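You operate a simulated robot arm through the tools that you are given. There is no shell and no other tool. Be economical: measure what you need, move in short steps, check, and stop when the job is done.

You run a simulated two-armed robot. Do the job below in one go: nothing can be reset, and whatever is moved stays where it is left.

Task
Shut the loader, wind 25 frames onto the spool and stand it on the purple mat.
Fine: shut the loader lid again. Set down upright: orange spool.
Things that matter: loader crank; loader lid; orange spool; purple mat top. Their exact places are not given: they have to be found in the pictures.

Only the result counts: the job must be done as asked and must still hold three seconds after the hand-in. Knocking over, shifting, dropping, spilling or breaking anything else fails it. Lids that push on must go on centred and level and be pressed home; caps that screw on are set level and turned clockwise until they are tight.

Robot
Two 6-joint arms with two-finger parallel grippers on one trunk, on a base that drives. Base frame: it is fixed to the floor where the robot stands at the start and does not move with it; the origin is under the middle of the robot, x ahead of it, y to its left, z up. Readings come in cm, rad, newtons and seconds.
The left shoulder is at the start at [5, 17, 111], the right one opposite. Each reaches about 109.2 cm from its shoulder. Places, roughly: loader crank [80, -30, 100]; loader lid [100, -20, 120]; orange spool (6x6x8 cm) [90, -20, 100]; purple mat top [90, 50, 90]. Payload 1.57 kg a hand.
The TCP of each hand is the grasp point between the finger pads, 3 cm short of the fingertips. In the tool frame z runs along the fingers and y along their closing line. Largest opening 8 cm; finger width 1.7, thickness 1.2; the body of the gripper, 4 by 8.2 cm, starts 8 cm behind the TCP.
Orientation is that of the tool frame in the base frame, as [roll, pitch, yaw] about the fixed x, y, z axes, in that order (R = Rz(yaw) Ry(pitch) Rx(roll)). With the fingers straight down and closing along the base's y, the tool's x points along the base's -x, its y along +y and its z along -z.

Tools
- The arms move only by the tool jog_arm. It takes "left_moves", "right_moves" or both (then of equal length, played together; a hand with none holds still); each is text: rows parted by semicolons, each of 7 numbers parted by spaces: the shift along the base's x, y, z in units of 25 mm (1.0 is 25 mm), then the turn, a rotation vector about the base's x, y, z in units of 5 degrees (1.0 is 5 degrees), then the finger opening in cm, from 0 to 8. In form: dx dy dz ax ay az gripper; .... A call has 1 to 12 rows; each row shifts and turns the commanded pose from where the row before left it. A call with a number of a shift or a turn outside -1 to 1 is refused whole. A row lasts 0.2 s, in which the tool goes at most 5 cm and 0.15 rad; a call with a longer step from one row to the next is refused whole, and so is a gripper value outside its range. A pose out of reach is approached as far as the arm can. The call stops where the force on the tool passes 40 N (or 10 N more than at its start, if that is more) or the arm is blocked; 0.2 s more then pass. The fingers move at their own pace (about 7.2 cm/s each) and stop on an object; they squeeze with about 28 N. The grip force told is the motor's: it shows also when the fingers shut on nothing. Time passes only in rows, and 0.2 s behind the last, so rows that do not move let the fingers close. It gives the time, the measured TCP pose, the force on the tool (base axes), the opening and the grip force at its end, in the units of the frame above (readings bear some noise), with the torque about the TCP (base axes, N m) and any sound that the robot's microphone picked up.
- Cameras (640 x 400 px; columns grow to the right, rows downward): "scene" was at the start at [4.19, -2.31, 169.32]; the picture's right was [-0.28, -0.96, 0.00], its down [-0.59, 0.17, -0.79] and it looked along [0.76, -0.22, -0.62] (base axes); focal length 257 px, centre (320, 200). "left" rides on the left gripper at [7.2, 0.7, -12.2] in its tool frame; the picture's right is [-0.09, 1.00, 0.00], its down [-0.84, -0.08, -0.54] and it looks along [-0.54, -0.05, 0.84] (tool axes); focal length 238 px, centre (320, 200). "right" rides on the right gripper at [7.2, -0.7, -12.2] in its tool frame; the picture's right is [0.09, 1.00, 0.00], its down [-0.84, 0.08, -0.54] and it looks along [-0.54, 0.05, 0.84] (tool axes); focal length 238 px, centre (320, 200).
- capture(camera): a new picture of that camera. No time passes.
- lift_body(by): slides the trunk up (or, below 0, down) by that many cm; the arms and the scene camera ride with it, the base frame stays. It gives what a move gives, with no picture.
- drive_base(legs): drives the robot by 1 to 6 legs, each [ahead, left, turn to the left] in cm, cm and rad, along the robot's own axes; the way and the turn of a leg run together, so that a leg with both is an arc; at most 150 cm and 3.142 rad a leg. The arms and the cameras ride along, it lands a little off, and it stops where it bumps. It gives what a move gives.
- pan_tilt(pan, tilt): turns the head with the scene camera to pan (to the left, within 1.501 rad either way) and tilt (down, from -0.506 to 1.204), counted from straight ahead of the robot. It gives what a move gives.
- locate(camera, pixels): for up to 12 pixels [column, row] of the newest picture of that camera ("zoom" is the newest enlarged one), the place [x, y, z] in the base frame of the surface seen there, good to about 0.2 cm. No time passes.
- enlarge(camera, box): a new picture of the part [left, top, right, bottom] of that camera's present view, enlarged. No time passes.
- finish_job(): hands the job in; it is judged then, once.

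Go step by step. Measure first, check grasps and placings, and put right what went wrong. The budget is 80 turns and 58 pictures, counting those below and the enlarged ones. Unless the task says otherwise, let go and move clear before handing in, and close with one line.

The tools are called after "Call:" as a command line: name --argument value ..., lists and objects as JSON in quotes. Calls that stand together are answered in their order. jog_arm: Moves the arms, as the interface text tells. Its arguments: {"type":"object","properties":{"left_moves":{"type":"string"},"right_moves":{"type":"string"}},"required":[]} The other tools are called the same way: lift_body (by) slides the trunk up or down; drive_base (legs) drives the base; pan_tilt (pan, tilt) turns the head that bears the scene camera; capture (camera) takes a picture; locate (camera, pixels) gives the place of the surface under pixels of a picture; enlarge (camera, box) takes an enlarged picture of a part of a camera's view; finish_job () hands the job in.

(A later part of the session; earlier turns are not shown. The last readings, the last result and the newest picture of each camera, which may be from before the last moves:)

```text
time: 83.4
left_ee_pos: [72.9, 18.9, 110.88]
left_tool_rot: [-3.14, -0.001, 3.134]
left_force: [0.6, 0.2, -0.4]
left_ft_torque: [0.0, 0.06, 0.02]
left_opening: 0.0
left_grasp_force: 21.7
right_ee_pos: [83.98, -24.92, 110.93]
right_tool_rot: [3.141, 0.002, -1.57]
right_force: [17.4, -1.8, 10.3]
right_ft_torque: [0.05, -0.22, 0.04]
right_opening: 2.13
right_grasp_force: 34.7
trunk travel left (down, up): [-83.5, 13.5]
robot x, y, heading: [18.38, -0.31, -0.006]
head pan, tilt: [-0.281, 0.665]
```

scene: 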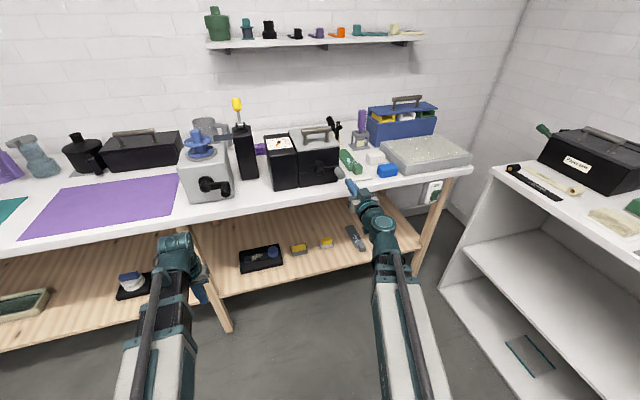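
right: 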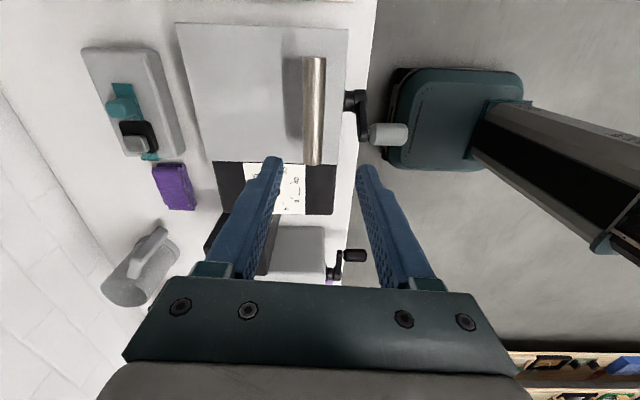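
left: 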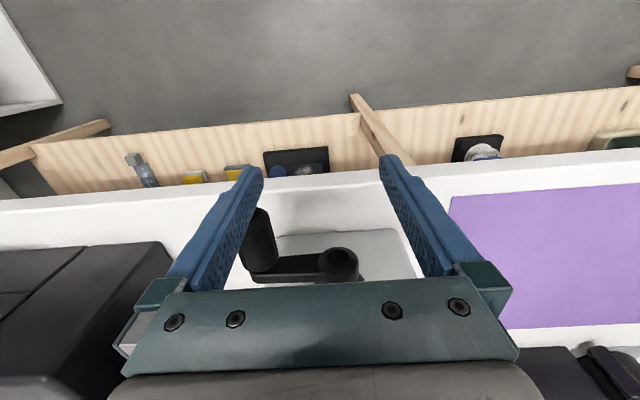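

Bar gripped. Lift along the lid's arc with alternating trunk lifts and x jogs.

Call:
jog_arm --right_moves "0.2 0 0 0 0 0 0"

Call:
lift_body --by 1

Call:
jog_arm --right_moves "0.18 0 0 0 0 0 0"

Call:
lift_body --by 1

Call:
jog_arm --right_moves "0.22 0 0 0 0 0 0"

Call:
lift_body --by 1

Call:
jog_arm --right_moves "0.27 0 0 0 0 0 0"

Call:
lift_body --by 1

Call:
jog_arm --right_moves "0.32 0 0 0 0 0 0"

Call:
capture --camera "right"

```text
time: 83.8
left_ee_pos: [72.83, 18.83, 110.94]
left_tool_rot: [-3.141, 0.001, 3.134]
left_force: [0.1, -0.3, 0.0]
left_ft_torque: [0.0, 0.0, -0.01]
left_opening: 0.0
left_grasp_force: 21.2
right_ee_pos: [84.05, -25.01, 110.87]
right_tool_rot: [3.133, 0.002, -1.572]
right_force: [0.3, 0.8, -0.9]
right_ft_torque: [-0.42, 0.1, 0.01]
right_opening: 2.16
right_grasp_force: 35.0
trunk travel left (down, up): [-83.5, 13.5]
robot x, y, heading: [18.45, -0.04, -0.006]
head pan, tilt: [-0.281, 0.665]
```

```text
time: 84.4
left_ee_pos: [72.95, 18.98, 111.94]
left_tool_rot: [3.141, 0.001, 3.134]
left_force: [0.7, 0.8, -0.3]
left_ft_torque: [0.0, 0.0, 0.04]
left_opening: 0.01
left_grasp_force: 21.7
right_ee_pos: [84.4, -24.92, 111.9]
right_tool_rot: [3.14, 0.003, -1.57]
right_force: [4.8, 0.9, -1.3]
right_ft_torque: [0.15, -0.29, -0.01]
right_opening: 2.14
right_grasp_force: 34.6
trunk travel left (down, up): [-84.5, 12.5]
robot x, y, heading: [17.95, 0.23, -0.006]
head pan, tilt: [-0.281, 0.665]
```

```text
time: 84.8
left_ee_pos: [72.68, 18.96, 111.93]
left_tool_rot: [3.141, 0.0, 3.135]
left_force: [0.2, -0.1, -0.3]
left_ft_torque: [0.0, 0.0, -0.05]
left_opening: 0.0
left_grasp_force: 21.5
right_ee_pos: [84.33, -25.07, 111.97]
right_tool_rot: [3.136, 0.003, -1.571]
right_force: [-11.4, 2.4, 1.4]
right_ft_torque: [0.22, 0.31, -0.02]
right_opening: 2.16
right_grasp_force: 34.6
trunk travel left (down, up): [-84.5, 12.5]
robot x, y, heading: [18.09, 0.1, -0.007]
head pan, tilt: [-0.281, 0.665]
```

```text
time: 85.4
left_ee_pos: [72.71, 18.96, 112.98]
left_tool_rot: [3.141, 0.0, 3.135]
left_force: [-0.3, 0.4, -0.2]
left_ft_torque: [0.01, 0.03, 0.01]
left_opening: 0.0
left_grasp_force: 22.0
right_ee_pos: [84.66, -24.97, 112.94]
right_tool_rot: [3.141, 0.003, -1.57]
right_force: [-1.5, 3.4, 3.1]
right_ft_torque: [0.38, -0.3, -0.05]
right_opening: 2.12
right_grasp_force: 34.2
trunk travel left (down, up): [-85.5, 11.5]
robot x, y, heading: [18.43, -0.29, -0.002]
head pan, tilt: [-0.281, 0.665]
```

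```text
time: 85.8
left_ee_pos: [72.47, 18.87, 113.17]
left_tool_rot: [-3.141, 0.0, 3.134]
left_force: [0.3, -0.9, 0.3]
left_ft_torque: [0.0, -0.03, -0.02]
left_opening: 0.0
left_grasp_force: 21.6
right_ee_pos: [84.77, -25.03, 113.22]
right_tool_rot: [3.138, 0.001, -1.571]
right_force: [-18.6, 4.0, 6.2]
right_ft_torque: [0.26, 0.31, 0.0]
right_opening: 2.16
right_grasp_force: 34.4
trunk travel left (down, up): [-85.5, 11.5]
robot x, y, heading: [18.14, 0.19, -0.012]
head pan, tilt: [-0.281, 0.665]
```

```text
time: 86.3
left_ee_pos: [72.69, 19.03, 113.99]
left_tool_rot: [3.141, -0.001, 3.134]
left_force: [0.3, 0.1, 0.4]
left_ft_torque: [-0.02, -0.04, 0.01]
left_opening: 0.0
left_grasp_force: 21.3
right_ee_pos: [85.27, -24.91, 114.02]
right_tool_rot: [-3.142, 0.001, -1.571]
right_force: [-6.6, 2.9, 5.8]
right_ft_torque: [0.11, -0.2, -0.04]
right_opening: 2.13
right_grasp_force: 35.5
trunk travel left (down, up): [-86.5, 10.5]
robot x, y, heading: [18.34, -0.0, -0.006]
head pan, tilt: [-0.281, 0.665]
```

```text
time: 86.7
left_ee_pos: [72.5, 19.09, 114.16]
left_tool_rot: [3.141, 0.004, 3.135]
left_force: [-0.4, -0.3, 0.2]
left_ft_torque: [0.06, 0.02, 0.01]
left_opening: 0.0
left_grasp_force: 21.9
right_ee_pos: [85.26, -24.88, 114.14]
right_tool_rot: [3.136, 0.001, -1.571]
right_force: [-24.7, 4.5, 13.0]
right_ft_torque: [0.06, 0.14, 0.01]
right_opening: 2.15
right_grasp_force: 34.5
trunk travel left (down, up): [-86.5, 10.5]
robot x, y, heading: [17.68, 0.56, -0.005]
head pan, tilt: [-0.281, 0.665]
```

```text
time: 87.3
left_ee_pos: [72.7, 18.91, 115.05]
left_tool_rot: [-3.141, 0.002, 3.133]
left_force: [-0.3, 0.7, 0.0]
left_ft_torque: [-0.02, 0.0, -0.04]
left_opening: 0.0
left_grasp_force: 21.3
right_ee_pos: [85.73, -24.96, 115.03]
right_tool_rot: [3.141, 0.001, -1.572]
right_force: [-9.8, 2.8, 8.2]
right_ft_torque: [0.07, -0.12, -0.04]
right_opening: 2.15
right_grasp_force: 34.4
trunk travel left (down, up): [-87.5, 9.5]
robot x, y, heading: [18.36, -0.08, -0.011]
head pan, tilt: [-0.281, 0.665]
```

```text
time: 87.7
left_ee_pos: [72.28, 19.08, 115.17]
left_tool_rot: [-3.139, 0.003, 3.135]
left_force: [-0.1, 0.3, 0.2]
left_ft_torque: [0.05, 0.0, -0.02]
left_opening: 0.0
left_grasp_force: 21.5
right_ee_pos: [85.95, -24.9, 115.3]
right_tool_rot: [3.138, 0.001, -1.57]
right_force: [-29.8, 3.7, 19.4]
right_ft_torque: [0.1, 0.2, -0.01]
right_opening: 2.16
right_grasp_force: 34.7
trunk travel left (down, up): [-87.5, 9.5]
robot x, y, heading: [18.17, -0.1, -0.011]
head pan, tilt: [-0.281, 0.665]
```

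```text
14 pictures are left
```

right: 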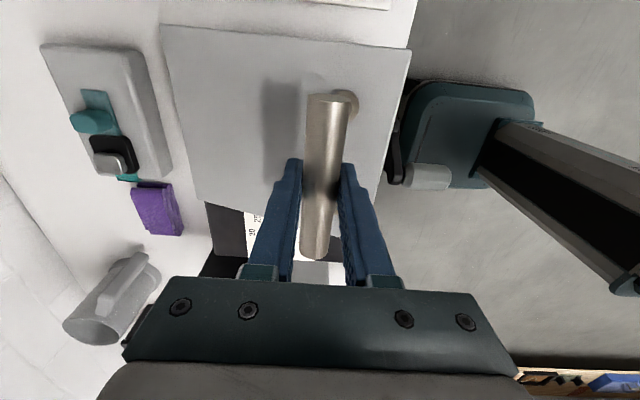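

Lid is rising well; continue.

Call:
lift_body --by 1

Call:
jog_arm --right_moves "0.25 0 0 0 0 0 0"

Call:
lift_body --by 1

Call:
jog_arm --right_moves "0.42 0 0 0 0 0 0"

Call:
lift_body --by 1

Call:
jog_arm --right_moves "0.5 0 0 0 0 0 0"

Call:
lift_body --by 0.9

Call:
jog_arm --right_moves "0.35 0 0 0 0 0 0;0.2 0 0 0 0 0 0"

Call:
lift_body --by 0.6

Call:
jog_arm --right_moves "0.3 0 0 0 0 0 0;0.3 0 0 0 0 0 0"

```text
time: 88.3
left_ee_pos: [72.67, 18.91, 116.1]
left_tool_rot: [-3.141, 0.003, 3.134]
left_force: [0.0, 0.7, 0.5]
left_ft_torque: [0.01, 0.0, 0.05]
left_opening: 0.0
left_grasp_force: 21.1
right_ee_pos: [86.8, -24.88, 116.17]
right_tool_rot: [-3.141, 0.002, -1.57]
right_force: [-11.3, 2.8, 11.2]
right_ft_torque: [0.21, -0.08, -0.02]
right_opening: 2.13
right_grasp_force: 34.3
trunk travel left (down, up): [-88.5, 8.5]
robot x, y, heading: [18.14, 0.23, -0.004]
head pan, tilt: [-0.281, 0.665]
```

```text
time: 88.7
left_ee_pos: [72.38, 19.02, 116.18]
left_tool_rot: [-3.141, 0.005, 3.136]
left_force: [0.5, 0.3, -1.0]
left_ft_torque: [-0.01, 0.02, -0.02]
left_opening: 0.03
left_grasp_force: 21.7
right_ee_pos: [86.75, -25.03, 116.22]
right_tool_rot: [3.138, 0.003, -1.57]
right_force: [-25.2, 2.9, 19.3]
right_ft_torque: [0.25, 0.18, 0.06]
right_opening: 2.13
right_grasp_force: 34.7
trunk travel left (down, up): [-88.5, 8.5]
robot x, y, heading: [18.24, -0.14, -0.007]
head pan, tilt: [-0.281, 0.665]
```

```text
time: 89.3
left_ee_pos: [72.81, 18.99, 116.94]
left_tool_rot: [3.14, -0.001, 3.135]
left_force: [-0.5, -0.7, 0.1]
left_ft_torque: [0.03, 0.0, 0.02]
left_opening: 0.0
left_grasp_force: 21.3
right_ee_pos: [87.53, -25.02, 117.02]
right_tool_rot: [-3.138, 0.003, -1.569]
right_force: [-3.1, 3.1, 5.3]
right_ft_torque: [0.13, -0.2, -0.04]
right_opening: 2.16
right_grasp_force: 34.4
trunk travel left (down, up): [-89.5, 7.5]
robot x, y, heading: [18.42, -0.15, -0.012]
head pan, tilt: [-0.281, 0.665]
```

```text
time: 89.7
left_ee_pos: [72.41, 19.03, 117.19]
left_tool_rot: [3.14, 0.005, 3.135]
left_force: [-0.2, -0.1, 0.1]
left_ft_torque: [0.01, -0.01, -0.01]
left_opening: 0.0
left_grasp_force: 21.6
right_ee_pos: [87.77, -24.97, 117.22]
right_tool_rot: [3.137, 0.001, -1.569]
right_force: [-23.7, 0.8, 23.9]
right_ft_torque: [0.36, 0.17, 0.0]
right_opening: 2.14
right_grasp_force: 34.4
trunk travel left (down, up): [-89.5, 7.5]
robot x, y, heading: [17.92, -0.2, -0.006]
head pan, tilt: [-0.281, 0.665]
```

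```text
time: 90.3
left_ee_pos: [72.76, 18.91, 117.89]
left_tool_rot: [3.141, 0.0, 3.135]
left_force: [0.0, -0.1, -0.4]
left_ft_torque: [0.0, 0.0, -0.01]
left_opening: 0.01
left_grasp_force: 20.8
right_ee_pos: [88.68, -24.9, 118.13]
right_tool_rot: [-3.14, 0.002, -1.57]
right_force: [-2.0, 2.3, 3.5]
right_ft_torque: [0.01, -0.29, -0.02]
right_opening: 2.15
right_grasp_force: 34.6
trunk travel left (down, up): [-90.5, 6.5]
robot x, y, heading: [18.19, -0.17, -0.007]
head pan, tilt: [-0.281, 0.665]
```

```text
time: 90.7
left_ee_pos: [72.28, 18.9, 118.19]
left_tool_rot: [-3.141, 0.004, 3.135]
left_force: [0.2, 0.3, 0.2]
left_ft_torque: [-0.02, 0.01, 0.02]
left_opening: 0.0
left_grasp_force: 21.2
right_ee_pos: [89.13, -24.96, 118.17]
right_tool_rot: [3.139, 0.0, -1.571]
right_force: [-22.5, -0.8, 26.9]
right_ft_torque: [0.41, 0.18, 0.04]
right_opening: 2.15
right_grasp_force: 34.7
trunk travel left (down, up): [-90.5, 6.5]
robot x, y, heading: [18.06, -0.15, -0.003]
head pan, tilt: [-0.281, 0.665]
```

```text
time: 91.2
left_ee_pos: [72.78, 18.95, 118.89]
left_tool_rot: [3.141, 0.0, 3.135]
left_force: [0.5, -0.5, 0.0]
left_ft_torque: [-0.02, 0.0, 0.01]
left_opening: 0.01
left_grasp_force: 21.2
right_ee_pos: [89.93, -24.97, 118.79]
right_tool_rot: [-3.141, 0.002, -1.571]
right_force: [-1.2, -2.9, 3.0]
right_ft_torque: [-0.09, -0.24, -0.06]
right_opening: 2.12
right_grasp_force: 34.5
trunk travel left (down, up): [-91.4, 5.6]
robot x, y, heading: [17.93, -0.43, -0.008]
head pan, tilt: [-0.281, 0.665]
```

```text
time: 91.8
left_ee_pos: [72.38, 18.88, 119.02]
left_tool_rot: [-3.141, 0.003, 3.136]
left_force: [0.4, 0.4, 1.1]
left_ft_torque: [0.03, -0.02, 0.02]
left_opening: 0.02
left_grasp_force: 21.2
right_ee_pos: [90.41, -25.12, 119.12]
right_tool_rot: [3.139, -0.001, -1.573]
right_force: [-19.9, -6.6, 27.9]
right_ft_torque: [0.12, 0.1, 0.03]
right_opening: 2.15
right_grasp_force: 34.3
trunk travel left (down, up): [-91.4, 5.6]
robot x, y, heading: [18.06, 0.24, -0.01]
head pan, tilt: [-0.281, 0.665]
```

```text
time: 92.4
left_ee_pos: [72.76, 18.91, 119.42]
left_tool_rot: [3.141, 0.0, 3.134]
left_force: [-0.2, -0.2, 0.3]
left_ft_torque: [0.0, 0.03, -0.02]
left_opening: 0.02
left_grasp_force: 21.0
right_ee_pos: [91.2, -24.92, 119.57]
right_tool_rot: [-3.14, 0.001, -1.571]
right_force: [-3.7, -10.2, 7.8]
right_ft_torque: [-0.33, -0.13, -0.03]
right_opening: 2.13
right_grasp_force: 34.3
trunk travel left (down, up): [-92.0, 5.0]
robot x, y, heading: [17.96, -0.43, -0.007]
head pan, tilt: [-0.281, 0.665]
```

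```text
time: 93.0
left_ee_pos: [72.47, 18.79, 119.68]
left_tool_rot: [3.141, 0.004, 3.133]
left_force: [-0.4, -0.3, -0.2]
left_ft_torque: [0.02, 0.01, -0.06]
left_opening: 0.0
left_grasp_force: 20.9
right_ee_pos: [92.17, -24.98, 119.74]
right_tool_rot: [-3.141, 0.003, -1.571]
right_force: [-15.7, -10.6, 30.7]
right_ft_torque: [0.08, 0.07, 0.01]
right_opening: 2.14
right_grasp_force: 34.5
trunk travel left (down, up): [-92.0, 5.0]
robot x, y, heading: [18.16, 0.02, -0.007]
head pan, tilt: [-0.281, 0.665]
```

Going well (lid ≈50° up). Continue over the top.

Call:
lift_body --by 0.6

Call:
jog_arm --right_moves "0.3 0 0 0 0 0 0;0.35 0 0 0 0 0 0"

Call:
lift_body --by 0.5

Call:
jog_arm --right_moves "0.4 0 0 0 0 0 0;0.4 0 0 0 0 0 0"

Call:
lift_body --by 0.3

Call:
jog_arm --right_moves "0.4 0 0 0 0 0 0;0.4 0 0 0 0 0 0"

Call:
capture --camera "right"

```text
time: 93.5
left_ee_pos: [72.81, 18.82, 120.02]
left_tool_rot: [3.139, 0.0, 3.134]
left_force: [-0.3, 0.0, -0.4]
left_ft_torque: [0.02, -0.01, -0.02]
left_opening: 0.0
left_grasp_force: 21.1
right_ee_pos: [92.85, -24.94, 119.88]
right_tool_rot: [-3.14, 0.005, -1.568]
right_force: [1.1, -9.3, 0.2]
right_ft_torque: [0.09, -0.15, 0.02]
right_opening: 2.14
right_grasp_force: 34.6
trunk travel left (down, up): [-92.6, 4.4]
robot x, y, heading: [18.33, 0.12, -0.01]
head pan, tilt: [-0.281, 0.665]
```

```text
time: 94.1
left_ee_pos: [72.52, 18.78, 120.15]
left_tool_rot: [-3.141, 0.002, 3.134]
left_force: [-0.5, -0.1, 0.2]
left_ft_torque: [-0.01, 0.0, -0.02]
left_opening: 0.0
left_grasp_force: 21.0
right_ee_pos: [93.96, -24.81, 120.3]
right_tool_rot: [3.14, 0.001, -1.57]
right_force: [-9.8, -7.8, 25.8]
right_ft_torque: [0.4, 0.08, -0.03]
right_opening: 2.17
right_grasp_force: 35.0
trunk travel left (down, up): [-92.6, 4.4]
robot x, y, heading: [17.77, 0.24, -0.006]
head pan, tilt: [-0.281, 0.665]
```

```text
time: 94.7
left_ee_pos: [72.92, 18.83, 120.59]
left_tool_rot: [3.139, 0.001, 3.133]
left_force: [0.0, 0.7, 0.8]
left_ft_torque: [0.01, 0.0, 0.0]
left_opening: 0.01
left_grasp_force: 21.7
right_ee_pos: [94.31, -24.92, 120.47]
right_tool_rot: [-3.141, 0.002, -1.57]
right_force: [1.1, -6.6, -3.2]
right_ft_torque: [-0.08, -0.08, 0.01]
right_opening: 2.18
right_grasp_force: 34.4
trunk travel left (down, up): [-93.1, 3.9]
robot x, y, heading: [18.48, -0.08, -0.006]
head pan, tilt: [-0.281, 0.665]
```

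```text
time: 95.3
left_ee_pos: [72.52, 18.91, 120.69]
left_tool_rot: [3.141, 0.002, 3.136]
left_force: [0.5, -0.3, 0.9]
left_ft_torque: [-0.04, -0.02, -0.02]
left_opening: 0.0
left_grasp_force: 21.0
right_ee_pos: [95.81, -24.71, 120.84]
right_tool_rot: [-3.141, 0.001, -1.571]
right_force: [-5.3, -7.9, 24.3]
right_ft_torque: [0.47, 0.11, -0.08]
right_opening: 2.15
right_grasp_force: 34.7
trunk travel left (down, up): [-93.1, 3.9]
robot x, y, heading: [17.93, 0.09, -0.006]
head pan, tilt: [-0.281, 0.665]
```

```text
time: 95.8
left_ee_pos: [72.77, 18.88, 120.94]
left_tool_rot: [-3.141, 0.001, 3.134]
left_force: [0.4, -0.1, 0.5]
left_ft_torque: [0.02, -0.01, 0.0]
left_opening: 0.0
left_grasp_force: 21.3
right_ee_pos: [96.25, -24.91, 120.97]
right_tool_rot: [3.141, 0.0, -1.572]
right_force: [-1.5, -6.2, -0.6]
right_ft_torque: [0.0, 0.14, 0.0]
right_opening: 2.15
right_grasp_force: 34.7
trunk travel left (down, up): [-93.4, 3.6]
robot x, y, heading: [18.53, -0.04, -0.004]
head pan, tilt: [-0.281, 0.665]
```

```text
time: 96.4
left_ee_pos: [72.78, 18.75, 120.91]
left_tool_rot: [3.142, 0.0, 3.134]
left_force: [-0.6, -0.1, -0.4]
left_ft_torque: [-0.02, 0.0, 0.01]
left_opening: 0.01
left_grasp_force: 21.3
right_ee_pos: [98.2, -24.73, 120.93]
right_tool_rot: [3.139, 0.003, -1.57]
right_force: [-1.8, -6.7, 7.3]
right_ft_torque: [0.18, 0.21, -0.02]
right_opening: 2.19
right_grasp_force: 34.3
trunk travel left (down, up): [-93.4, 3.6]
robot x, y, heading: [18.02, -0.1, -0.005]
head pan, tilt: [-0.281, 0.665]
```

```text
13 pictures are left
```

right: 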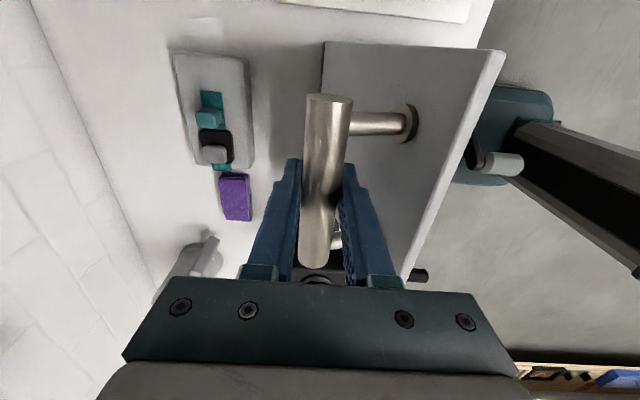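

At the top of the arc. Continue back toward x≈105.

Call:
jog_arm --right_moves "0.4 0 0 0 0 0 0;0.4 0 0 0 0 0 0;0.3 0 0 0 0 0 0"

Call:
lift_body --by -0.4

Call:
jog_arm --right_moves "0.4 0 0 0 0 0 0;0.3 0 0 0 0 0 0"

Call:
lift_body --by -0.6

Call:
jog_arm --right_moves "0.3 0 0 0 0 0 0;0.3 0 0 0 0 0 0"

Call:
lift_body --by -0.5

Call:
capture --camera "scene"

```text
time: 97.2
left_ee_pos: [72.93, 18.84, 120.69]
left_tool_rot: [3.141, -0.001, 3.135]
left_force: [0.2, -0.1, -0.2]
left_ft_torque: [0.02, 0.0, 0.01]
left_opening: 0.0
left_grasp_force: 21.4
right_ee_pos: [101.18, -24.77, 120.74]
right_tool_rot: [3.137, 0.001, -1.571]
right_force: [-3.4, -3.6, -12.7]
right_ft_torque: [-0.18, 0.15, -0.02]
right_opening: 2.17
right_grasp_force: 35.2
trunk travel left (down, up): [-93.4, 3.6]
robot x, y, heading: [18.17, 0.09, -0.008]
head pan, tilt: [-0.281, 0.665]
```

```text
time: 97.7
left_ee_pos: [72.69, 18.91, 120.58]
left_tool_rot: [-3.142, 0.002, 3.134]
left_force: [0.2, -0.1, -0.6]
left_ft_torque: [0.01, -0.01, 0.02]
left_opening: 0.0
left_grasp_force: 21.5
right_ee_pos: [101.0, -24.67, 120.58]
right_tool_rot: [3.141, 0.002, -1.572]
right_force: [3.5, -6.0, 24.7]
right_ft_torque: [0.01, -0.04, -0.02]
right_opening: 2.17
right_grasp_force: 34.5
trunk travel left (down, up): [-93.0, 4.0]
robot x, y, heading: [18.01, 0.02, -0.006]
head pan, tilt: [-0.281, 0.665]
```

```text
time: 98.3
left_ee_pos: [72.95, 18.8, 120.25]
left_tool_rot: [3.14, -0.002, 3.133]
left_force: [0.3, 0.6, 0.6]
left_ft_torque: [0.01, 0.01, -0.01]
left_opening: 0.0
left_grasp_force: 20.6
right_ee_pos: [102.82, -24.58, 120.14]
right_tool_rot: [3.138, 0.005, -1.57]
right_force: [-10.6, -1.9, -31.5]
right_ft_torque: [-0.1, -0.05, -0.07]
right_opening: 2.16
right_grasp_force: 34.8
trunk travel left (down, up): [-93.0, 4.0]
robot x, y, heading: [17.83, -0.03, -0.011]
head pan, tilt: [-0.281, 0.665]
```

```text
time: 98.9
left_ee_pos: [72.67, 19.02, 119.91]
left_tool_rot: [-3.141, 0.001, 3.134]
left_force: [0.9, 0.5, 0.6]
left_ft_torque: [0.05, 0.03, 0.0]
left_opening: 0.0
left_grasp_force: 21.1
right_ee_pos: [102.77, -24.64, 119.93]
right_tool_rot: [-3.141, 0.003, -1.571]
right_force: [9.5, -4.9, 28.8]
right_ft_torque: [0.0, 0.02, 0.01]
right_opening: 2.18
right_grasp_force: 34.9
trunk travel left (down, up): [-92.4, 4.6]
robot x, y, heading: [18.27, -0.01, -0.008]
head pan, tilt: [-0.281, 0.665]
```

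```text
time: 99.5
left_ee_pos: [73.0, 18.89, 119.69]
left_tool_rot: [3.142, -0.001, 3.134]
left_force: [-0.1, 0.1, 0.3]
left_ft_torque: [0.01, 0.01, -0.04]
left_opening: 0.0
left_grasp_force: 21.4
right_ee_pos: [104.31, -24.73, 119.61]
right_tool_rot: [3.136, 0.004, -1.569]
right_force: [-13.8, 1.7, -32.3]
right_ft_torque: [0.07, -0.14, -0.12]
right_opening: 2.18
right_grasp_force: 34.6
trunk travel left (down, up): [-92.4, 4.6]
robot x, y, heading: [18.14, -0.36, -0.011]
head pan, tilt: [-0.281, 0.665]
```

```text
time: 100.0
left_ee_pos: [72.75, 18.96, 119.64]
left_tool_rot: [-3.141, -0.001, 3.135]
left_force: [-0.1, -1.0, -0.2]
left_ft_torque: [0.0, 0.0, 0.01]
left_opening: 0.0
left_grasp_force: 21.0
right_ee_pos: [104.49, -24.74, 119.53]
right_tool_rot: [-3.136, 0.0, -1.569]
right_force: [13.4, -3.0, 27.3]
right_ft_torque: [0.06, 0.02, -0.04]
right_opening: 2.18
right_grasp_force: 34.4
trunk travel left (down, up): [-91.9, 5.1]
robot x, y, heading: [18.27, -0.1, -0.005]
head pan, tilt: [-0.281, 0.665]
```

```text
12 pictures are left
```

scene: 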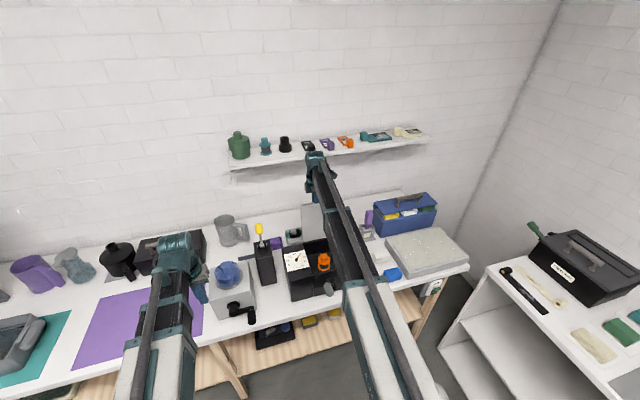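

Lid is past vertical. Release, rise, and bring the hand round the lid's right side to the front.

Call:
jog_arm --right_moves "0 0 0 0 0 0 5;0 0 0 0 0 0 5;0 0 0 0 0 0 5"

Call:
lift_body --by 5.1

Call:
jog_arm --right_moves "0 -1 0 0 0 0 5;0 -1 0 0 0 0 5;0 -1 0 0 0 0 5;0 -1 0 0 0 0 5;0 -1 0 0 0 0 5;0 -0.6 0 0 0 0 5;-1 0 0 0 0 0 5;-1 0 0 0 0 0 5;-1 0 0 0 0 0 5;-1 0 0 0 0 0 5;-1 0 0 0 0 0 5;-1 0 0 0 0 0 5"

Call:
jog_arm --right_moves "0 1 0 0 0 0 5;0 1 0 0 0 0 5;0 1 0 0 0 0 5;0 1 0 0 0 0 5;0 1 0 0 0 0 5;0 0 0 0 0 0 5"

Call:
capture --camera "right"

```text
time: 100.8
left_ee_pos: [72.8, 18.89, 119.26]
left_tool_rot: [-3.14, 0.0, 3.135]
left_force: [0.3, -1.5, 0.1]
left_ft_torque: [-0.02, -0.02, 0.02]
left_opening: 0.0
left_grasp_force: 21.2
right_ee_pos: [104.1, -24.67, 119.38]
right_tool_rot: [3.14, 0.003, -1.572]
right_force: [0.8, -0.2, -0.5]
right_ft_torque: [-0.01, 0.0, 0.0]
right_opening: 4.99
right_grasp_force: 0.1
trunk travel left (down, up): [-91.9, 5.1]
robot x, y, heading: [18.27, -0.04, -0.007]
head pan, tilt: [-0.281, 0.665]
```

```text
time: 101.8
left_ee_pos: [72.91, 18.91, 124.4]
left_tool_rot: [3.141, -0.002, 3.134]
left_force: [-0.3, -0.2, 0.0]
left_ft_torque: [-0.02, -0.01, 0.0]
left_opening: 0.0
left_grasp_force: 20.7
right_ee_pos: [104.34, -24.77, 124.38]
right_tool_rot: [3.14, 0.002, -1.571]
right_force: [0.1, 0.1, -0.1]
right_ft_torque: [0.04, 0.01, 0.0]
right_opening: 4.98
right_grasp_force: 0.1
trunk travel left (down, up): [-97.0, 0.0]
robot x, y, heading: [18.34, -0.2, -0.011]
head pan, tilt: [-0.281, 0.665]
```

```text
time: 104.3
left_ee_pos: [72.69, 18.9, 124.45]
left_tool_rot: [-3.141, 0.0, 3.136]
left_force: [-0.2, 0.0, 0.8]
left_ft_torque: [-0.01, 0.0, 0.0]
left_opening: 0.01
left_grasp_force: 21.6
right_ee_pos: [89.17, -38.76, 124.45]
right_tool_rot: [3.139, 0.001, -1.572]
right_force: [-0.4, -0.3, 0.1]
right_ft_torque: [0.0, 0.01, -0.03]
right_opening: 5.0
right_grasp_force: 0.1
trunk travel left (down, up): [-97.0, 0.0]
robot x, y, heading: [17.88, 0.23, -0.012]
head pan, tilt: [-0.281, 0.665]
```

```text
time: 105.8
left_ee_pos: [72.83, 19.02, 124.41]
left_tool_rot: [3.141, -0.001, 3.133]
left_force: [-0.5, -0.3, -1.2]
left_ft_torque: [0.01, -0.02, -0.04]
left_opening: 0.0
left_grasp_force: 21.3
right_ee_pos: [89.31, -26.26, 124.52]
right_tool_rot: [3.141, 0.003, -1.57]
right_force: [0.2, -0.4, -0.6]
right_ft_torque: [0.0, -0.01, 0.0]
right_opening: 5.0
right_grasp_force: 0.0
trunk travel left (down, up): [-97.0, 0.0]
robot x, y, heading: [18.03, -0.51, -0.01]
head pan, tilt: [-0.281, 0.665]
```

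```text
11 pictures are left
```

right: 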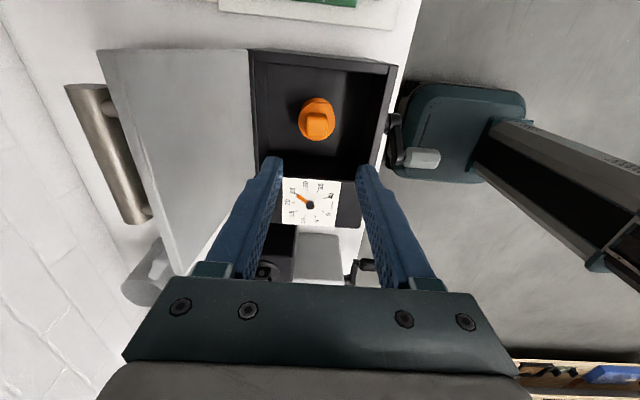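

Lid stands open, spool visible at (317,122). Enlarge to locate the knob.

Call:
enlarge --camera "right" --box '[245, 45, 405, 225]'

```text
2.22 times, centred on (325, 135) of right
```

zoom: 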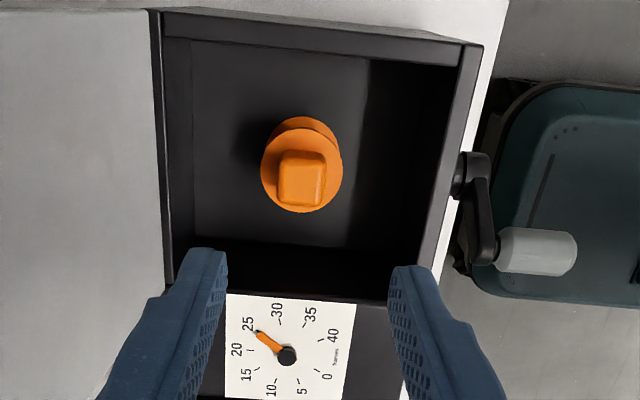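

Call:
locate --camera "zoom" --pixels '[[300, 178], [286, 178], [318, 178], [302, 160], [300, 200], [272, 170], [335, 180], [300, 135], [303, 122], [230, 80], [300, 207], [150, 100]]'

```text
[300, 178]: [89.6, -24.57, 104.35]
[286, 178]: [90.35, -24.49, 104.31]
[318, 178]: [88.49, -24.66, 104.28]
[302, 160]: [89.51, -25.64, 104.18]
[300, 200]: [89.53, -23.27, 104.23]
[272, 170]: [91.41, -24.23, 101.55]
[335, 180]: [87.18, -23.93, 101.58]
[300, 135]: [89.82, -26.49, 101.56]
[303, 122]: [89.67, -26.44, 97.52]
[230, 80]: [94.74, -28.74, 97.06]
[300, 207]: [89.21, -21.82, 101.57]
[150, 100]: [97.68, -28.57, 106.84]
```

Knob centre (89.5,-24.4), top z 104.3, flange z 101.55. Pull the left hand back a bit, align, lower 19.7 and grip the knob.

Call:
jog_arm --left_moves "-1 0 0 0 0 0 0;-1 0 0 0 0 0 0;-1 0 0 0 0 0 0;-1 0 0 0 0 0 0" --right_moves "0.06 0.37 0 0 0 0 5;0 0.37 0 0 0 0 5;0 0 0 0 0 0 5;0 0 0 0 0 0 5"

Call:
lift_body --by -19.65

Call:
jog_arm --right_moves "0 0 0 0 0 0 0;0 0 0 0 0 0 0;0 0 0 0 0 0 0"

Call:
capture --camera "right"

```text
time: 106.8
left_ee_pos: [64.0, 19.03, 124.32]
left_tool_rot: [3.141, -0.004, 3.136]
left_force: [-0.6, 0.7, -0.2]
left_ft_torque: [0.0, 0.0, -0.02]
left_opening: 0.01
left_grasp_force: 21.1
left hand out of reach, approached as far as the arm can: row 4
right_ee_pos: [89.54, -24.37, 124.4]
right_tool_rot: [-3.141, 0.002, -1.571]
right_force: [0.3, -0.1, 0.5]
right_ft_torque: [0.02, -0.01, -0.01]
right_opening: 4.99
right_grasp_force: 0.0
trunk travel left (down, up): [-97.0, 0.0]
robot x, y, heading: [17.99, 0.02, -0.005]
head pan, tilt: [-0.281, 0.665]
```

```text
time: 108.9
left_ee_pos: [63.94, 18.95, 104.78]
left_tool_rot: [3.141, -0.002, 3.134]
left_force: [-0.3, 1.1, 0.3]
left_ft_torque: [0.0, 0.01, 0.02]
left_opening: 0.0
left_grasp_force: 21.4
right_ee_pos: [89.42, -24.48, 104.85]
right_tool_rot: [3.141, 0.001, -1.572]
right_force: [-0.1, 0.7, 1.7]
right_ft_torque: [0.01, 0.03, 0.0]
right_opening: 5.02
right_grasp_force: 0.0
trunk travel left (down, up): [-77.3, 19.7]
robot x, y, heading: [17.96, 0.13, -0.006]
head pan, tilt: [-0.281, 0.665]
```

```text
time: 109.7
left_ee_pos: [63.96, 19.18, 104.65]
left_tool_rot: [-3.141, -0.003, 3.135]
left_force: [0.1, -0.2, 0.4]
left_ft_torque: [0.01, -0.04, -0.03]
left_opening: 0.02
left_grasp_force: 21.4
right_ee_pos: [89.35, -24.45, 104.89]
right_tool_rot: [3.137, 0.001, -1.57]
right_force: [0.2, 0.5, -0.1]
right_ft_torque: [0.0, -0.03, 0.0]
right_opening: 2.93
right_grasp_force: 27.9
trunk travel left (down, up): [-77.3, 19.7]
robot x, y, heading: [18.22, -0.23, -0.005]
head pan, tilt: [-0.281, 0.665]
```

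```text
9 pictures are left
```

right: 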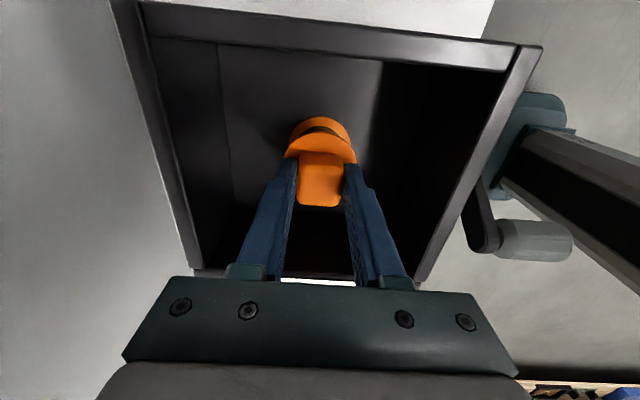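

Spool gripped (opening 2.93). Lift 18 cm, then drive back, left and ahead to the mat.

Call:
lift_body --by 18

Call:
drive_base --legs '[[-25, 0, 0], [0, 71, 0], [23, 0, 0]]'

Call:
capture --camera "right"

```text
time: 111.7
left_ee_pos: [63.98, 18.95, 122.73]
left_tool_rot: [3.141, -0.004, 3.134]
left_force: [-0.5, 0.3, -0.3]
left_ft_torque: [0.02, -0.01, -0.02]
left_opening: 0.0
left_grasp_force: 21.0
right_ee_pos: [89.52, -24.48, 122.68]
right_tool_rot: [3.139, 0.003, -1.571]
right_force: [-0.6, -0.7, -0.7]
right_ft_torque: [0.0, 0.03, 0.01]
right_opening: 2.9
right_grasp_force: 28.1
trunk travel left (down, up): [-95.3, 1.7]
robot x, y, heading: [18.24, 0.22, -0.002]
head pan, tilt: [-0.281, 0.665]
```

```text
time: 118.4
left_ee_pos: [61.02, 91.68, 122.84]
left_tool_rot: [3.14, -0.001, -3.13]
left_force: [1.1, -0.3, -0.7]
left_ft_torque: [-0.05, 0.05, 0.01]
left_opening: 0.0
left_grasp_force: 20.9
right_ee_pos: [87.21, 48.77, 122.66]
right_tool_rot: [3.138, 0.001, -1.551]
right_force: [0.6, -0.9, -0.6]
right_ft_torque: [-0.01, 0.03, 0.01]
right_opening: 2.9
right_grasp_force: 27.8
trunk travel left (down, up): [-95.3, 1.7]
robot x, y, heading: [15.27, 71.53, 0.01]
head pan, tilt: [-0.281, 0.665]
```

```text
8 pictures are left
```

right: 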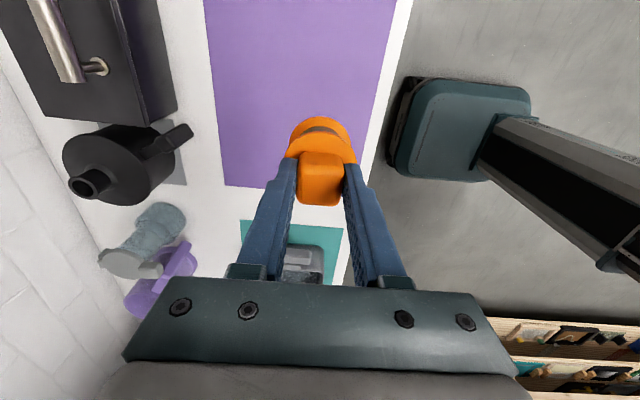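

Call:
locate --camera "right" --pixels '[[228, 180], [215, 60], [370, 120], [392, 10], [280, 100], [260, 185], [335, 50], [310, 122]]'

```text
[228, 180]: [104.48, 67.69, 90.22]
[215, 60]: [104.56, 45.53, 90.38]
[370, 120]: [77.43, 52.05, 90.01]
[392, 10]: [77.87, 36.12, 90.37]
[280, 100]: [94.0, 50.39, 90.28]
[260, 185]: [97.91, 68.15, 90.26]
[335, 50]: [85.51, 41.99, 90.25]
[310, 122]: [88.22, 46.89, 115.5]
```

Hand is over the mat's middle (x 78–105, y 32–68, z 90.25). Lower in stages watching the force.

Call:
lift_body --by -22.8

Call:
lift_body --by -0.4

Call:
lift_body --by -0.3

Call:
capture --camera "right"

```text
time: 120.8
left_ee_pos: [60.79, 91.75, 100.0]
left_tool_rot: [-3.139, -0.003, -3.13]
left_force: [-0.6, 0.8, 0.8]
left_ft_torque: [-0.01, -0.02, 0.01]
left_opening: 0.0
left_grasp_force: 21.5
right_ee_pos: [87.17, 48.89, 99.95]
right_tool_rot: [3.14, 0.002, -1.549]
right_force: [0.3, -0.5, -0.2]
right_ft_torque: [-0.01, -0.01, 0.01]
right_opening: 2.9
right_grasp_force: 28.0
trunk travel left (down, up): [-72.5, 24.5]
robot x, y, heading: [15.28, 71.89, 0.011]
head pan, tilt: [-0.281, 0.665]
```

```text
time: 121.3
left_ee_pos: [60.82, 91.76, 99.66]
left_tool_rot: [3.141, -0.003, -3.13]
left_force: [-0.1, 0.4, 1.1]
left_ft_torque: [-0.01, 0.04, -0.03]
left_opening: 0.0
left_grasp_force: 21.4
right_ee_pos: [87.2, 48.82, 99.63]
right_tool_rot: [3.139, 0.003, -1.549]
right_force: [0.1, -0.2, -0.8]
right_ft_torque: [-0.02, -0.02, 0.0]
right_opening: 2.89
right_grasp_force: 27.9
trunk travel left (down, up): [-72.1, 24.9]
robot x, y, heading: [15.46, 71.42, 0.013]
head pan, tilt: [-0.281, 0.665]
```

```text
time: 121.8
left_ee_pos: [60.76, 91.7, 99.32]
left_tool_rot: [3.141, -0.003, -3.129]
left_force: [0.0, 0.6, -0.2]
left_ft_torque: [-0.04, -0.05, 0.0]
left_opening: 0.0
left_grasp_force: 20.9
right_ee_pos: [87.3, 48.93, 99.19]
right_tool_rot: [3.139, 0.003, -1.551]
right_force: [-0.6, -0.3, -0.8]
right_ft_torque: [0.01, 0.0, 0.01]
right_opening: 2.92
right_grasp_force: 27.8
trunk travel left (down, up): [-71.8, 25.2]
robot x, y, heading: [15.41, 71.64, 0.01]
head pan, tilt: [-0.281, 0.665]
```

```text
7 pictures are left
```

right: 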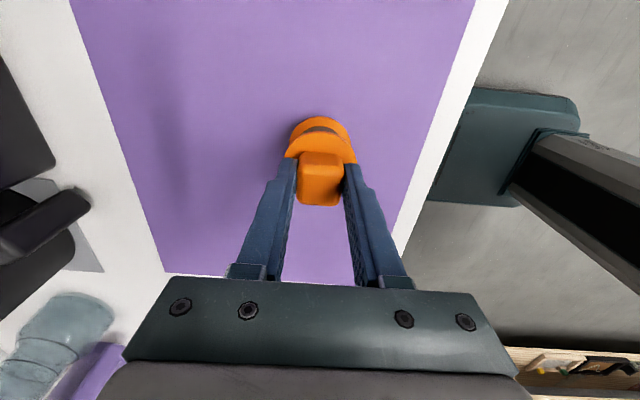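

No contact yet; keep lowering in small steps.

Call:
lift_body --by -0.2

Call:
lift_body --by -0.2

Call:
lift_body --by -0.15

```text
time: 122.3
left_ee_pos: [60.8, 91.68, 99.01]
left_tool_rot: [3.141, -0.002, -3.13]
left_force: [0.3, 0.0, 0.3]
left_ft_torque: [0.02, 0.0, -0.02]
left_opening: 0.0
left_grasp_force: 21.3
right_ee_pos: [87.27, 48.85, 99.1]
right_tool_rot: [3.141, 0.002, -1.55]
right_force: [1.3, 0.7, -0.5]
right_ft_torque: [0.0, 0.02, -0.02]
right_opening: 2.9
right_grasp_force: 27.8
trunk travel left (down, up): [-71.6, 25.4]
robot x, y, heading: [15.14, 71.58, 0.01]
head pan, tilt: [-0.281, 0.665]
```

```text
time: 122.8
left_ee_pos: [60.73, 91.72, 98.81]
left_tool_rot: [-3.141, -0.004, -3.128]
left_force: [0.2, -0.6, -0.6]
left_ft_torque: [0.01, -0.01, -0.02]
left_opening: 0.0
left_grasp_force: 20.8
right_ee_pos: [87.16, 48.91, 98.87]
right_tool_rot: [3.139, 0.002, -1.55]
right_force: [0.7, -0.2, -0.6]
right_ft_torque: [-0.01, 0.01, 0.01]
right_opening: 2.89
right_grasp_force: 27.9
trunk travel left (down, up): [-71.4, 25.6]
robot x, y, heading: [15.69, 71.6, 0.012]
head pan, tilt: [-0.281, 0.665]
```

```text
time: 123.4
left_ee_pos: [60.81, 91.72, 98.79]
left_tool_rot: [-3.14, -0.004, -3.131]
left_force: [0.0, -0.2, -0.7]
left_ft_torque: [0.02, 0.01, 0.0]
left_opening: 0.01
left_grasp_force: 21.4
right_ee_pos: [87.12, 48.86, 98.65]
right_tool_rot: [3.141, 0.003, -1.55]
right_force: [0.2, -0.3, -1.1]
right_ft_torque: [0.02, -0.02, -0.01]
right_opening: 2.91
right_grasp_force: 28.2
trunk travel left (down, up): [-71.3, 25.7]
robot x, y, heading: [15.31, 71.71, 0.01]
head pan, tilt: [-0.281, 0.665]
```

Call:
lift_body --by -0.15

Call:
lift_body --by -0.15

Call:
lift_body --by -0.15

```text
time: 123.9
left_ee_pos: [60.8, 91.61, 98.53]
left_tool_rot: [-3.141, -0.003, -3.129]
left_force: [0.1, -0.3, 0.8]
left_ft_torque: [-0.02, 0.0, -0.01]
left_opening: 0.0
left_grasp_force: 21.3
right_ee_pos: [87.17, 48.91, 98.63]
right_tool_rot: [3.139, 0.002, -1.549]
right_force: [-0.1, 0.1, -0.7]
right_ft_torque: [0.05, 0.01, -0.02]
right_opening: 2.92
right_grasp_force: 27.6
trunk travel left (down, up): [-71.1, 25.9]
robot x, y, heading: [15.37, 72.04, 0.012]
head pan, tilt: [-0.281, 0.665]
```

```text
time: 124.4
left_ee_pos: [60.85, 91.67, 98.42]
left_tool_rot: [-3.14, -0.004, -3.128]
left_force: [-0.1, -0.6, -0.1]
left_ft_torque: [0.0, -0.01, 0.03]
left_opening: 0.0
left_grasp_force: 21.3
right_ee_pos: [87.2, 48.94, 98.37]
right_tool_rot: [3.14, 0.002, -1.549]
right_force: [1.0, -0.7, -0.2]
right_ft_torque: [0.01, -0.01, 0.0]
right_opening: 2.93
right_grasp_force: 27.7
trunk travel left (down, up): [-71.0, 26.0]
robot x, y, heading: [15.71, 71.54, 0.012]
head pan, tilt: [-0.281, 0.665]
```

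```text
time: 124.9
left_ee_pos: [60.84, 91.68, 98.25]
left_tool_rot: [3.141, -0.005, -3.129]
left_force: [0.3, 0.0, -0.3]
left_ft_torque: [0.0, -0.01, 0.03]
left_opening: 0.0
left_grasp_force: 21.6
right_ee_pos: [87.15, 48.77, 98.33]
right_tool_rot: [3.138, 0.001, -1.551]
right_force: [0.1, -0.6, -0.5]
right_ft_torque: [0.0, -0.01, 0.0]
right_opening: 2.91
right_grasp_force: 28.1
trunk travel left (down, up): [-70.8, 26.2]
robot x, y, heading: [15.33, 71.66, 0.013]
head pan, tilt: [-0.281, 0.665]
```

Call:
lift_body --by -0.15

Call:
lift_body --by -0.15

Call:
enlarge --camera "right" --box '[260, 90, 380, 220]'

```text
time: 125.4
left_ee_pos: [60.8, 91.72, 98.07]
left_tool_rot: [-3.141, -0.004, -3.129]
left_force: [-0.1, -0.7, -0.5]
left_ft_torque: [-0.01, -0.04, 0.0]
left_opening: 0.02
left_grasp_force: 20.9
right_ee_pos: [87.27, 48.86, 98.27]
right_tool_rot: [3.14, 0.002, -1.549]
right_force: [-0.5, -0.5, -0.4]
right_ft_torque: [-0.01, 0.01, 0.02]
right_opening: 2.93
right_grasp_force: 28.1
trunk travel left (down, up): [-70.7, 26.3]
robot x, y, heading: [15.43, 71.98, 0.012]
head pan, tilt: [-0.281, 0.665]
```

```text
time: 125.9
left_ee_pos: [60.75, 91.74, 97.92]
left_tool_rot: [3.141, -0.003, -3.13]
left_force: [-0.5, 0.2, 0.3]
left_ft_torque: [0.01, -0.05, 0.02]
left_opening: 0.0
left_grasp_force: 21.4
right_ee_pos: [87.27, 48.86, 97.98]
right_tool_rot: [3.139, 0.002, -1.551]
right_force: [0.2, 0.2, 0.2]
right_ft_torque: [-0.02, -0.05, -0.03]
right_opening: 2.9
right_grasp_force: 27.6
trunk travel left (down, up): [-70.5, 26.5]
robot x, y, heading: [15.44, 71.62, 0.012]
head pan, tilt: [-0.281, 0.665]
```

```text
3.08 times, centred on (320, 155) of right
```

zoom: 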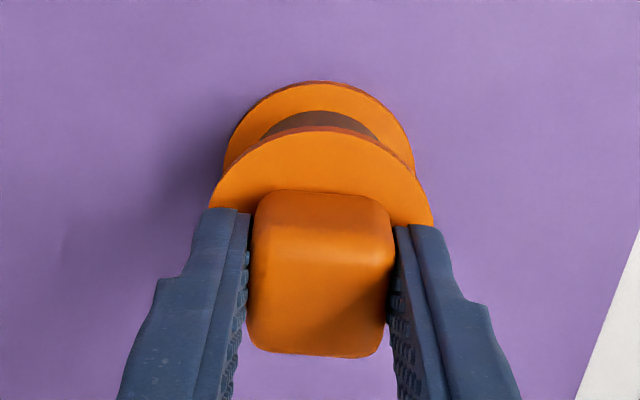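

Call:
locate --camera "zoom" --pixels '[[320, 97], [240, 130], [320, 60], [320, 160], [320, 195], [320, 260], [320, 82]]'

```text
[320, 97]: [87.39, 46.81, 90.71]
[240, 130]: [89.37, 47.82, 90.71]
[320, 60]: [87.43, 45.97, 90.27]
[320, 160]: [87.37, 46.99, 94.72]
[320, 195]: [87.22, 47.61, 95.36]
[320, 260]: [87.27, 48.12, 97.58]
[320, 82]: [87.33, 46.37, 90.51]
```

Bottom flange's upper face is at z 90.7 with mat at 90.27; nearly touching. Two more fine steps.

Call:
lift_body --by -0.1

Call:
lift_body --by -0.1

```text
time: 126.4
left_ee_pos: [60.82, 91.8, 97.95]
left_tool_rot: [-3.141, -0.002, -3.13]
left_force: [-0.7, 0.7, -0.7]
left_ft_torque: [-0.01, 0.0, 0.01]
left_opening: 0.0
left_grasp_force: 21.0
right_ee_pos: [87.11, 48.8, 97.87]
right_tool_rot: [3.141, 0.001, -1.55]
right_force: [3.8, -2.1, 16.7]
right_ft_torque: [0.02, -0.19, 0.01]
right_opening: 2.9
right_grasp_force: 27.6
trunk travel left (down, up): [-70.4, 26.6]
robot x, y, heading: [15.68, 71.8, 0.015]
head pan, tilt: [-0.281, 0.665]
```

```text
time: 126.9
left_ee_pos: [60.7, 91.68, 98.04]
left_tool_rot: [3.141, -0.002, -3.129]
left_force: [0.0, -1.1, -0.5]
left_ft_torque: [-0.06, 0.0, -0.01]
left_opening: 0.0
left_grasp_force: 21.1
right_ee_pos: [87.13, 48.86, 97.9]
right_tool_rot: [3.14, 0.002, -1.549]
right_force: [5.8, -2.2, 23.4]
right_ft_torque: [-0.12, -0.26, -0.02]
right_opening: 2.9
right_grasp_force: 28.2
trunk travel left (down, up): [-70.3, 26.7]
robot x, y, heading: [15.49, 71.38, 0.013]
head pan, tilt: [-0.281, 0.665]
```

Firm contact. Ease 0.1 cm, open, rise, and drive back toward the loader.

Call:
lift_body --by 0.1

Call:
jog_arm --right_moves "0 0 0 0 0 0 3.4;0 0 0 0 0 0 5;0 0 0 0 0 0 5;0 0 0 0 0 0 5"

Call:
lift_body --by 26.5

Call:
capture --camera "right"

```text
time: 127.4
left_ee_pos: [60.89, 91.69, 97.94]
left_tool_rot: [-3.141, -0.004, -3.13]
left_force: [-0.1, 0.3, -0.5]
left_ft_torque: [0.0, -0.02, 0.04]
left_opening: 0.02
left_grasp_force: 21.2
right_ee_pos: [87.15, 48.91, 97.97]
right_tool_rot: [3.138, 0.003, -1.548]
right_force: [2.4, -1.3, 7.2]
right_ft_torque: [-0.05, -0.17, -0.02]
right_opening: 2.88
right_grasp_force: 28.3
trunk travel left (down, up): [-70.4, 26.6]
robot x, y, heading: [15.7, 71.93, 0.013]
head pan, tilt: [-0.281, 0.665]
```

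```text
time: 128.4
left_ee_pos: [60.75, 91.66, 97.78]
left_tool_rot: [3.141, -0.004, -3.128]
left_force: [0.6, -0.2, 0.4]
left_ft_torque: [0.0, 0.0, -0.01]
left_opening: 0.01
left_grasp_force: 21.4
right_ee_pos: [87.16, 48.77, 97.87]
right_tool_rot: [3.141, 0.001, -1.548]
right_force: [0.0, -0.2, 0.2]
right_ft_torque: [0.02, 0.03, -0.03]
right_opening: 5.03
right_grasp_force: 0.0
trunk travel left (down, up): [-70.4, 26.6]
robot x, y, heading: [15.37, 71.84, 0.015]
head pan, tilt: [-0.281, 0.665]
```

```text
time: 131.2
left_ee_pos: [60.81, 91.73, 124.38]
left_tool_rot: [-3.14, -0.004, -3.13]
left_force: [0.2, 0.1, 0.3]
left_ft_torque: [-0.02, -0.01, -0.01]
left_opening: 0.0
left_grasp_force: 21.5
right_ee_pos: [87.28, 48.84, 124.34]
right_tool_rot: [3.141, 0.003, -1.551]
right_force: [-0.4, -0.4, -0.4]
right_ft_torque: [0.0, 0.01, -0.01]
right_opening: 4.99
right_grasp_force: 0.0
trunk travel left (down, up): [-96.9, 0.1]
robot x, y, heading: [15.47, 71.54, 0.012]
head pan, tilt: [-0.281, 0.665]
```

```text
5 pictures are left
```

right: 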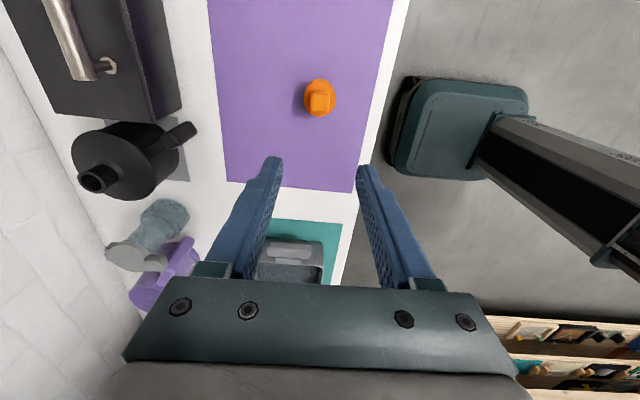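

Spool stands upright on the mat. Drive back to the loader with the right hand kept to the right of the lid.

Call:
drive_base --legs '[[-23, 0, 0], [0, -72, -0.013]]'

Call:
jog_arm --right_moves "0 -1 0 0 0 0 0;0 -1 0 0 0 0 0;0 -1 0 0 0 0 0;0 -1 0 0 0 0 0;0 -1 0 0 0 0 0;0 -1 0 0 0 0 0"

```text
time: 136.4
left_ee_pos: [38.97, 18.53, 124.43]
left_tool_rot: [3.141, -0.003, 3.136]
left_force: [-0.1, -0.6, 0.7]
left_ft_torque: [0.01, -0.08, -0.01]
left_opening: 0.0
left_grasp_force: 20.7
right_ee_pos: [64.4, -24.76, 124.34]
right_tool_rot: [3.138, 0.001, -1.568]
right_force: [0.5, 0.1, 0.2]
right_ft_torque: [-0.01, 0.01, 0.01]
right_opening: 5.01
right_grasp_force: 0.0
trunk travel left (down, up): [-96.9, 0.1]
robot x, y, heading: [-6.76, -0.71, -0.001]
head pan, tilt: [-0.281, 0.665]
```

```text
time: 137.8
left_ee_pos: [38.93, 18.64, 124.44]
left_tool_rot: [3.141, -0.005, 3.136]
left_force: [-0.6, -0.9, 0.5]
left_ft_torque: [-0.01, 0.0, 0.0]
left_opening: 0.0
left_grasp_force: 21.9
right_ee_pos: [64.5, -39.85, 124.41]
right_tool_rot: [3.141, 0.003, -1.569]
right_force: [-0.3, -0.1, 0.2]
right_ft_torque: [0.03, 0.0, 0.0]
right_opening: 0.01
right_grasp_force: 21.3
trunk travel left (down, up): [-96.9, 0.1]
robot x, y, heading: [-6.77, -0.56, -0.005]
head pan, tilt: [-0.281, 0.665]
```

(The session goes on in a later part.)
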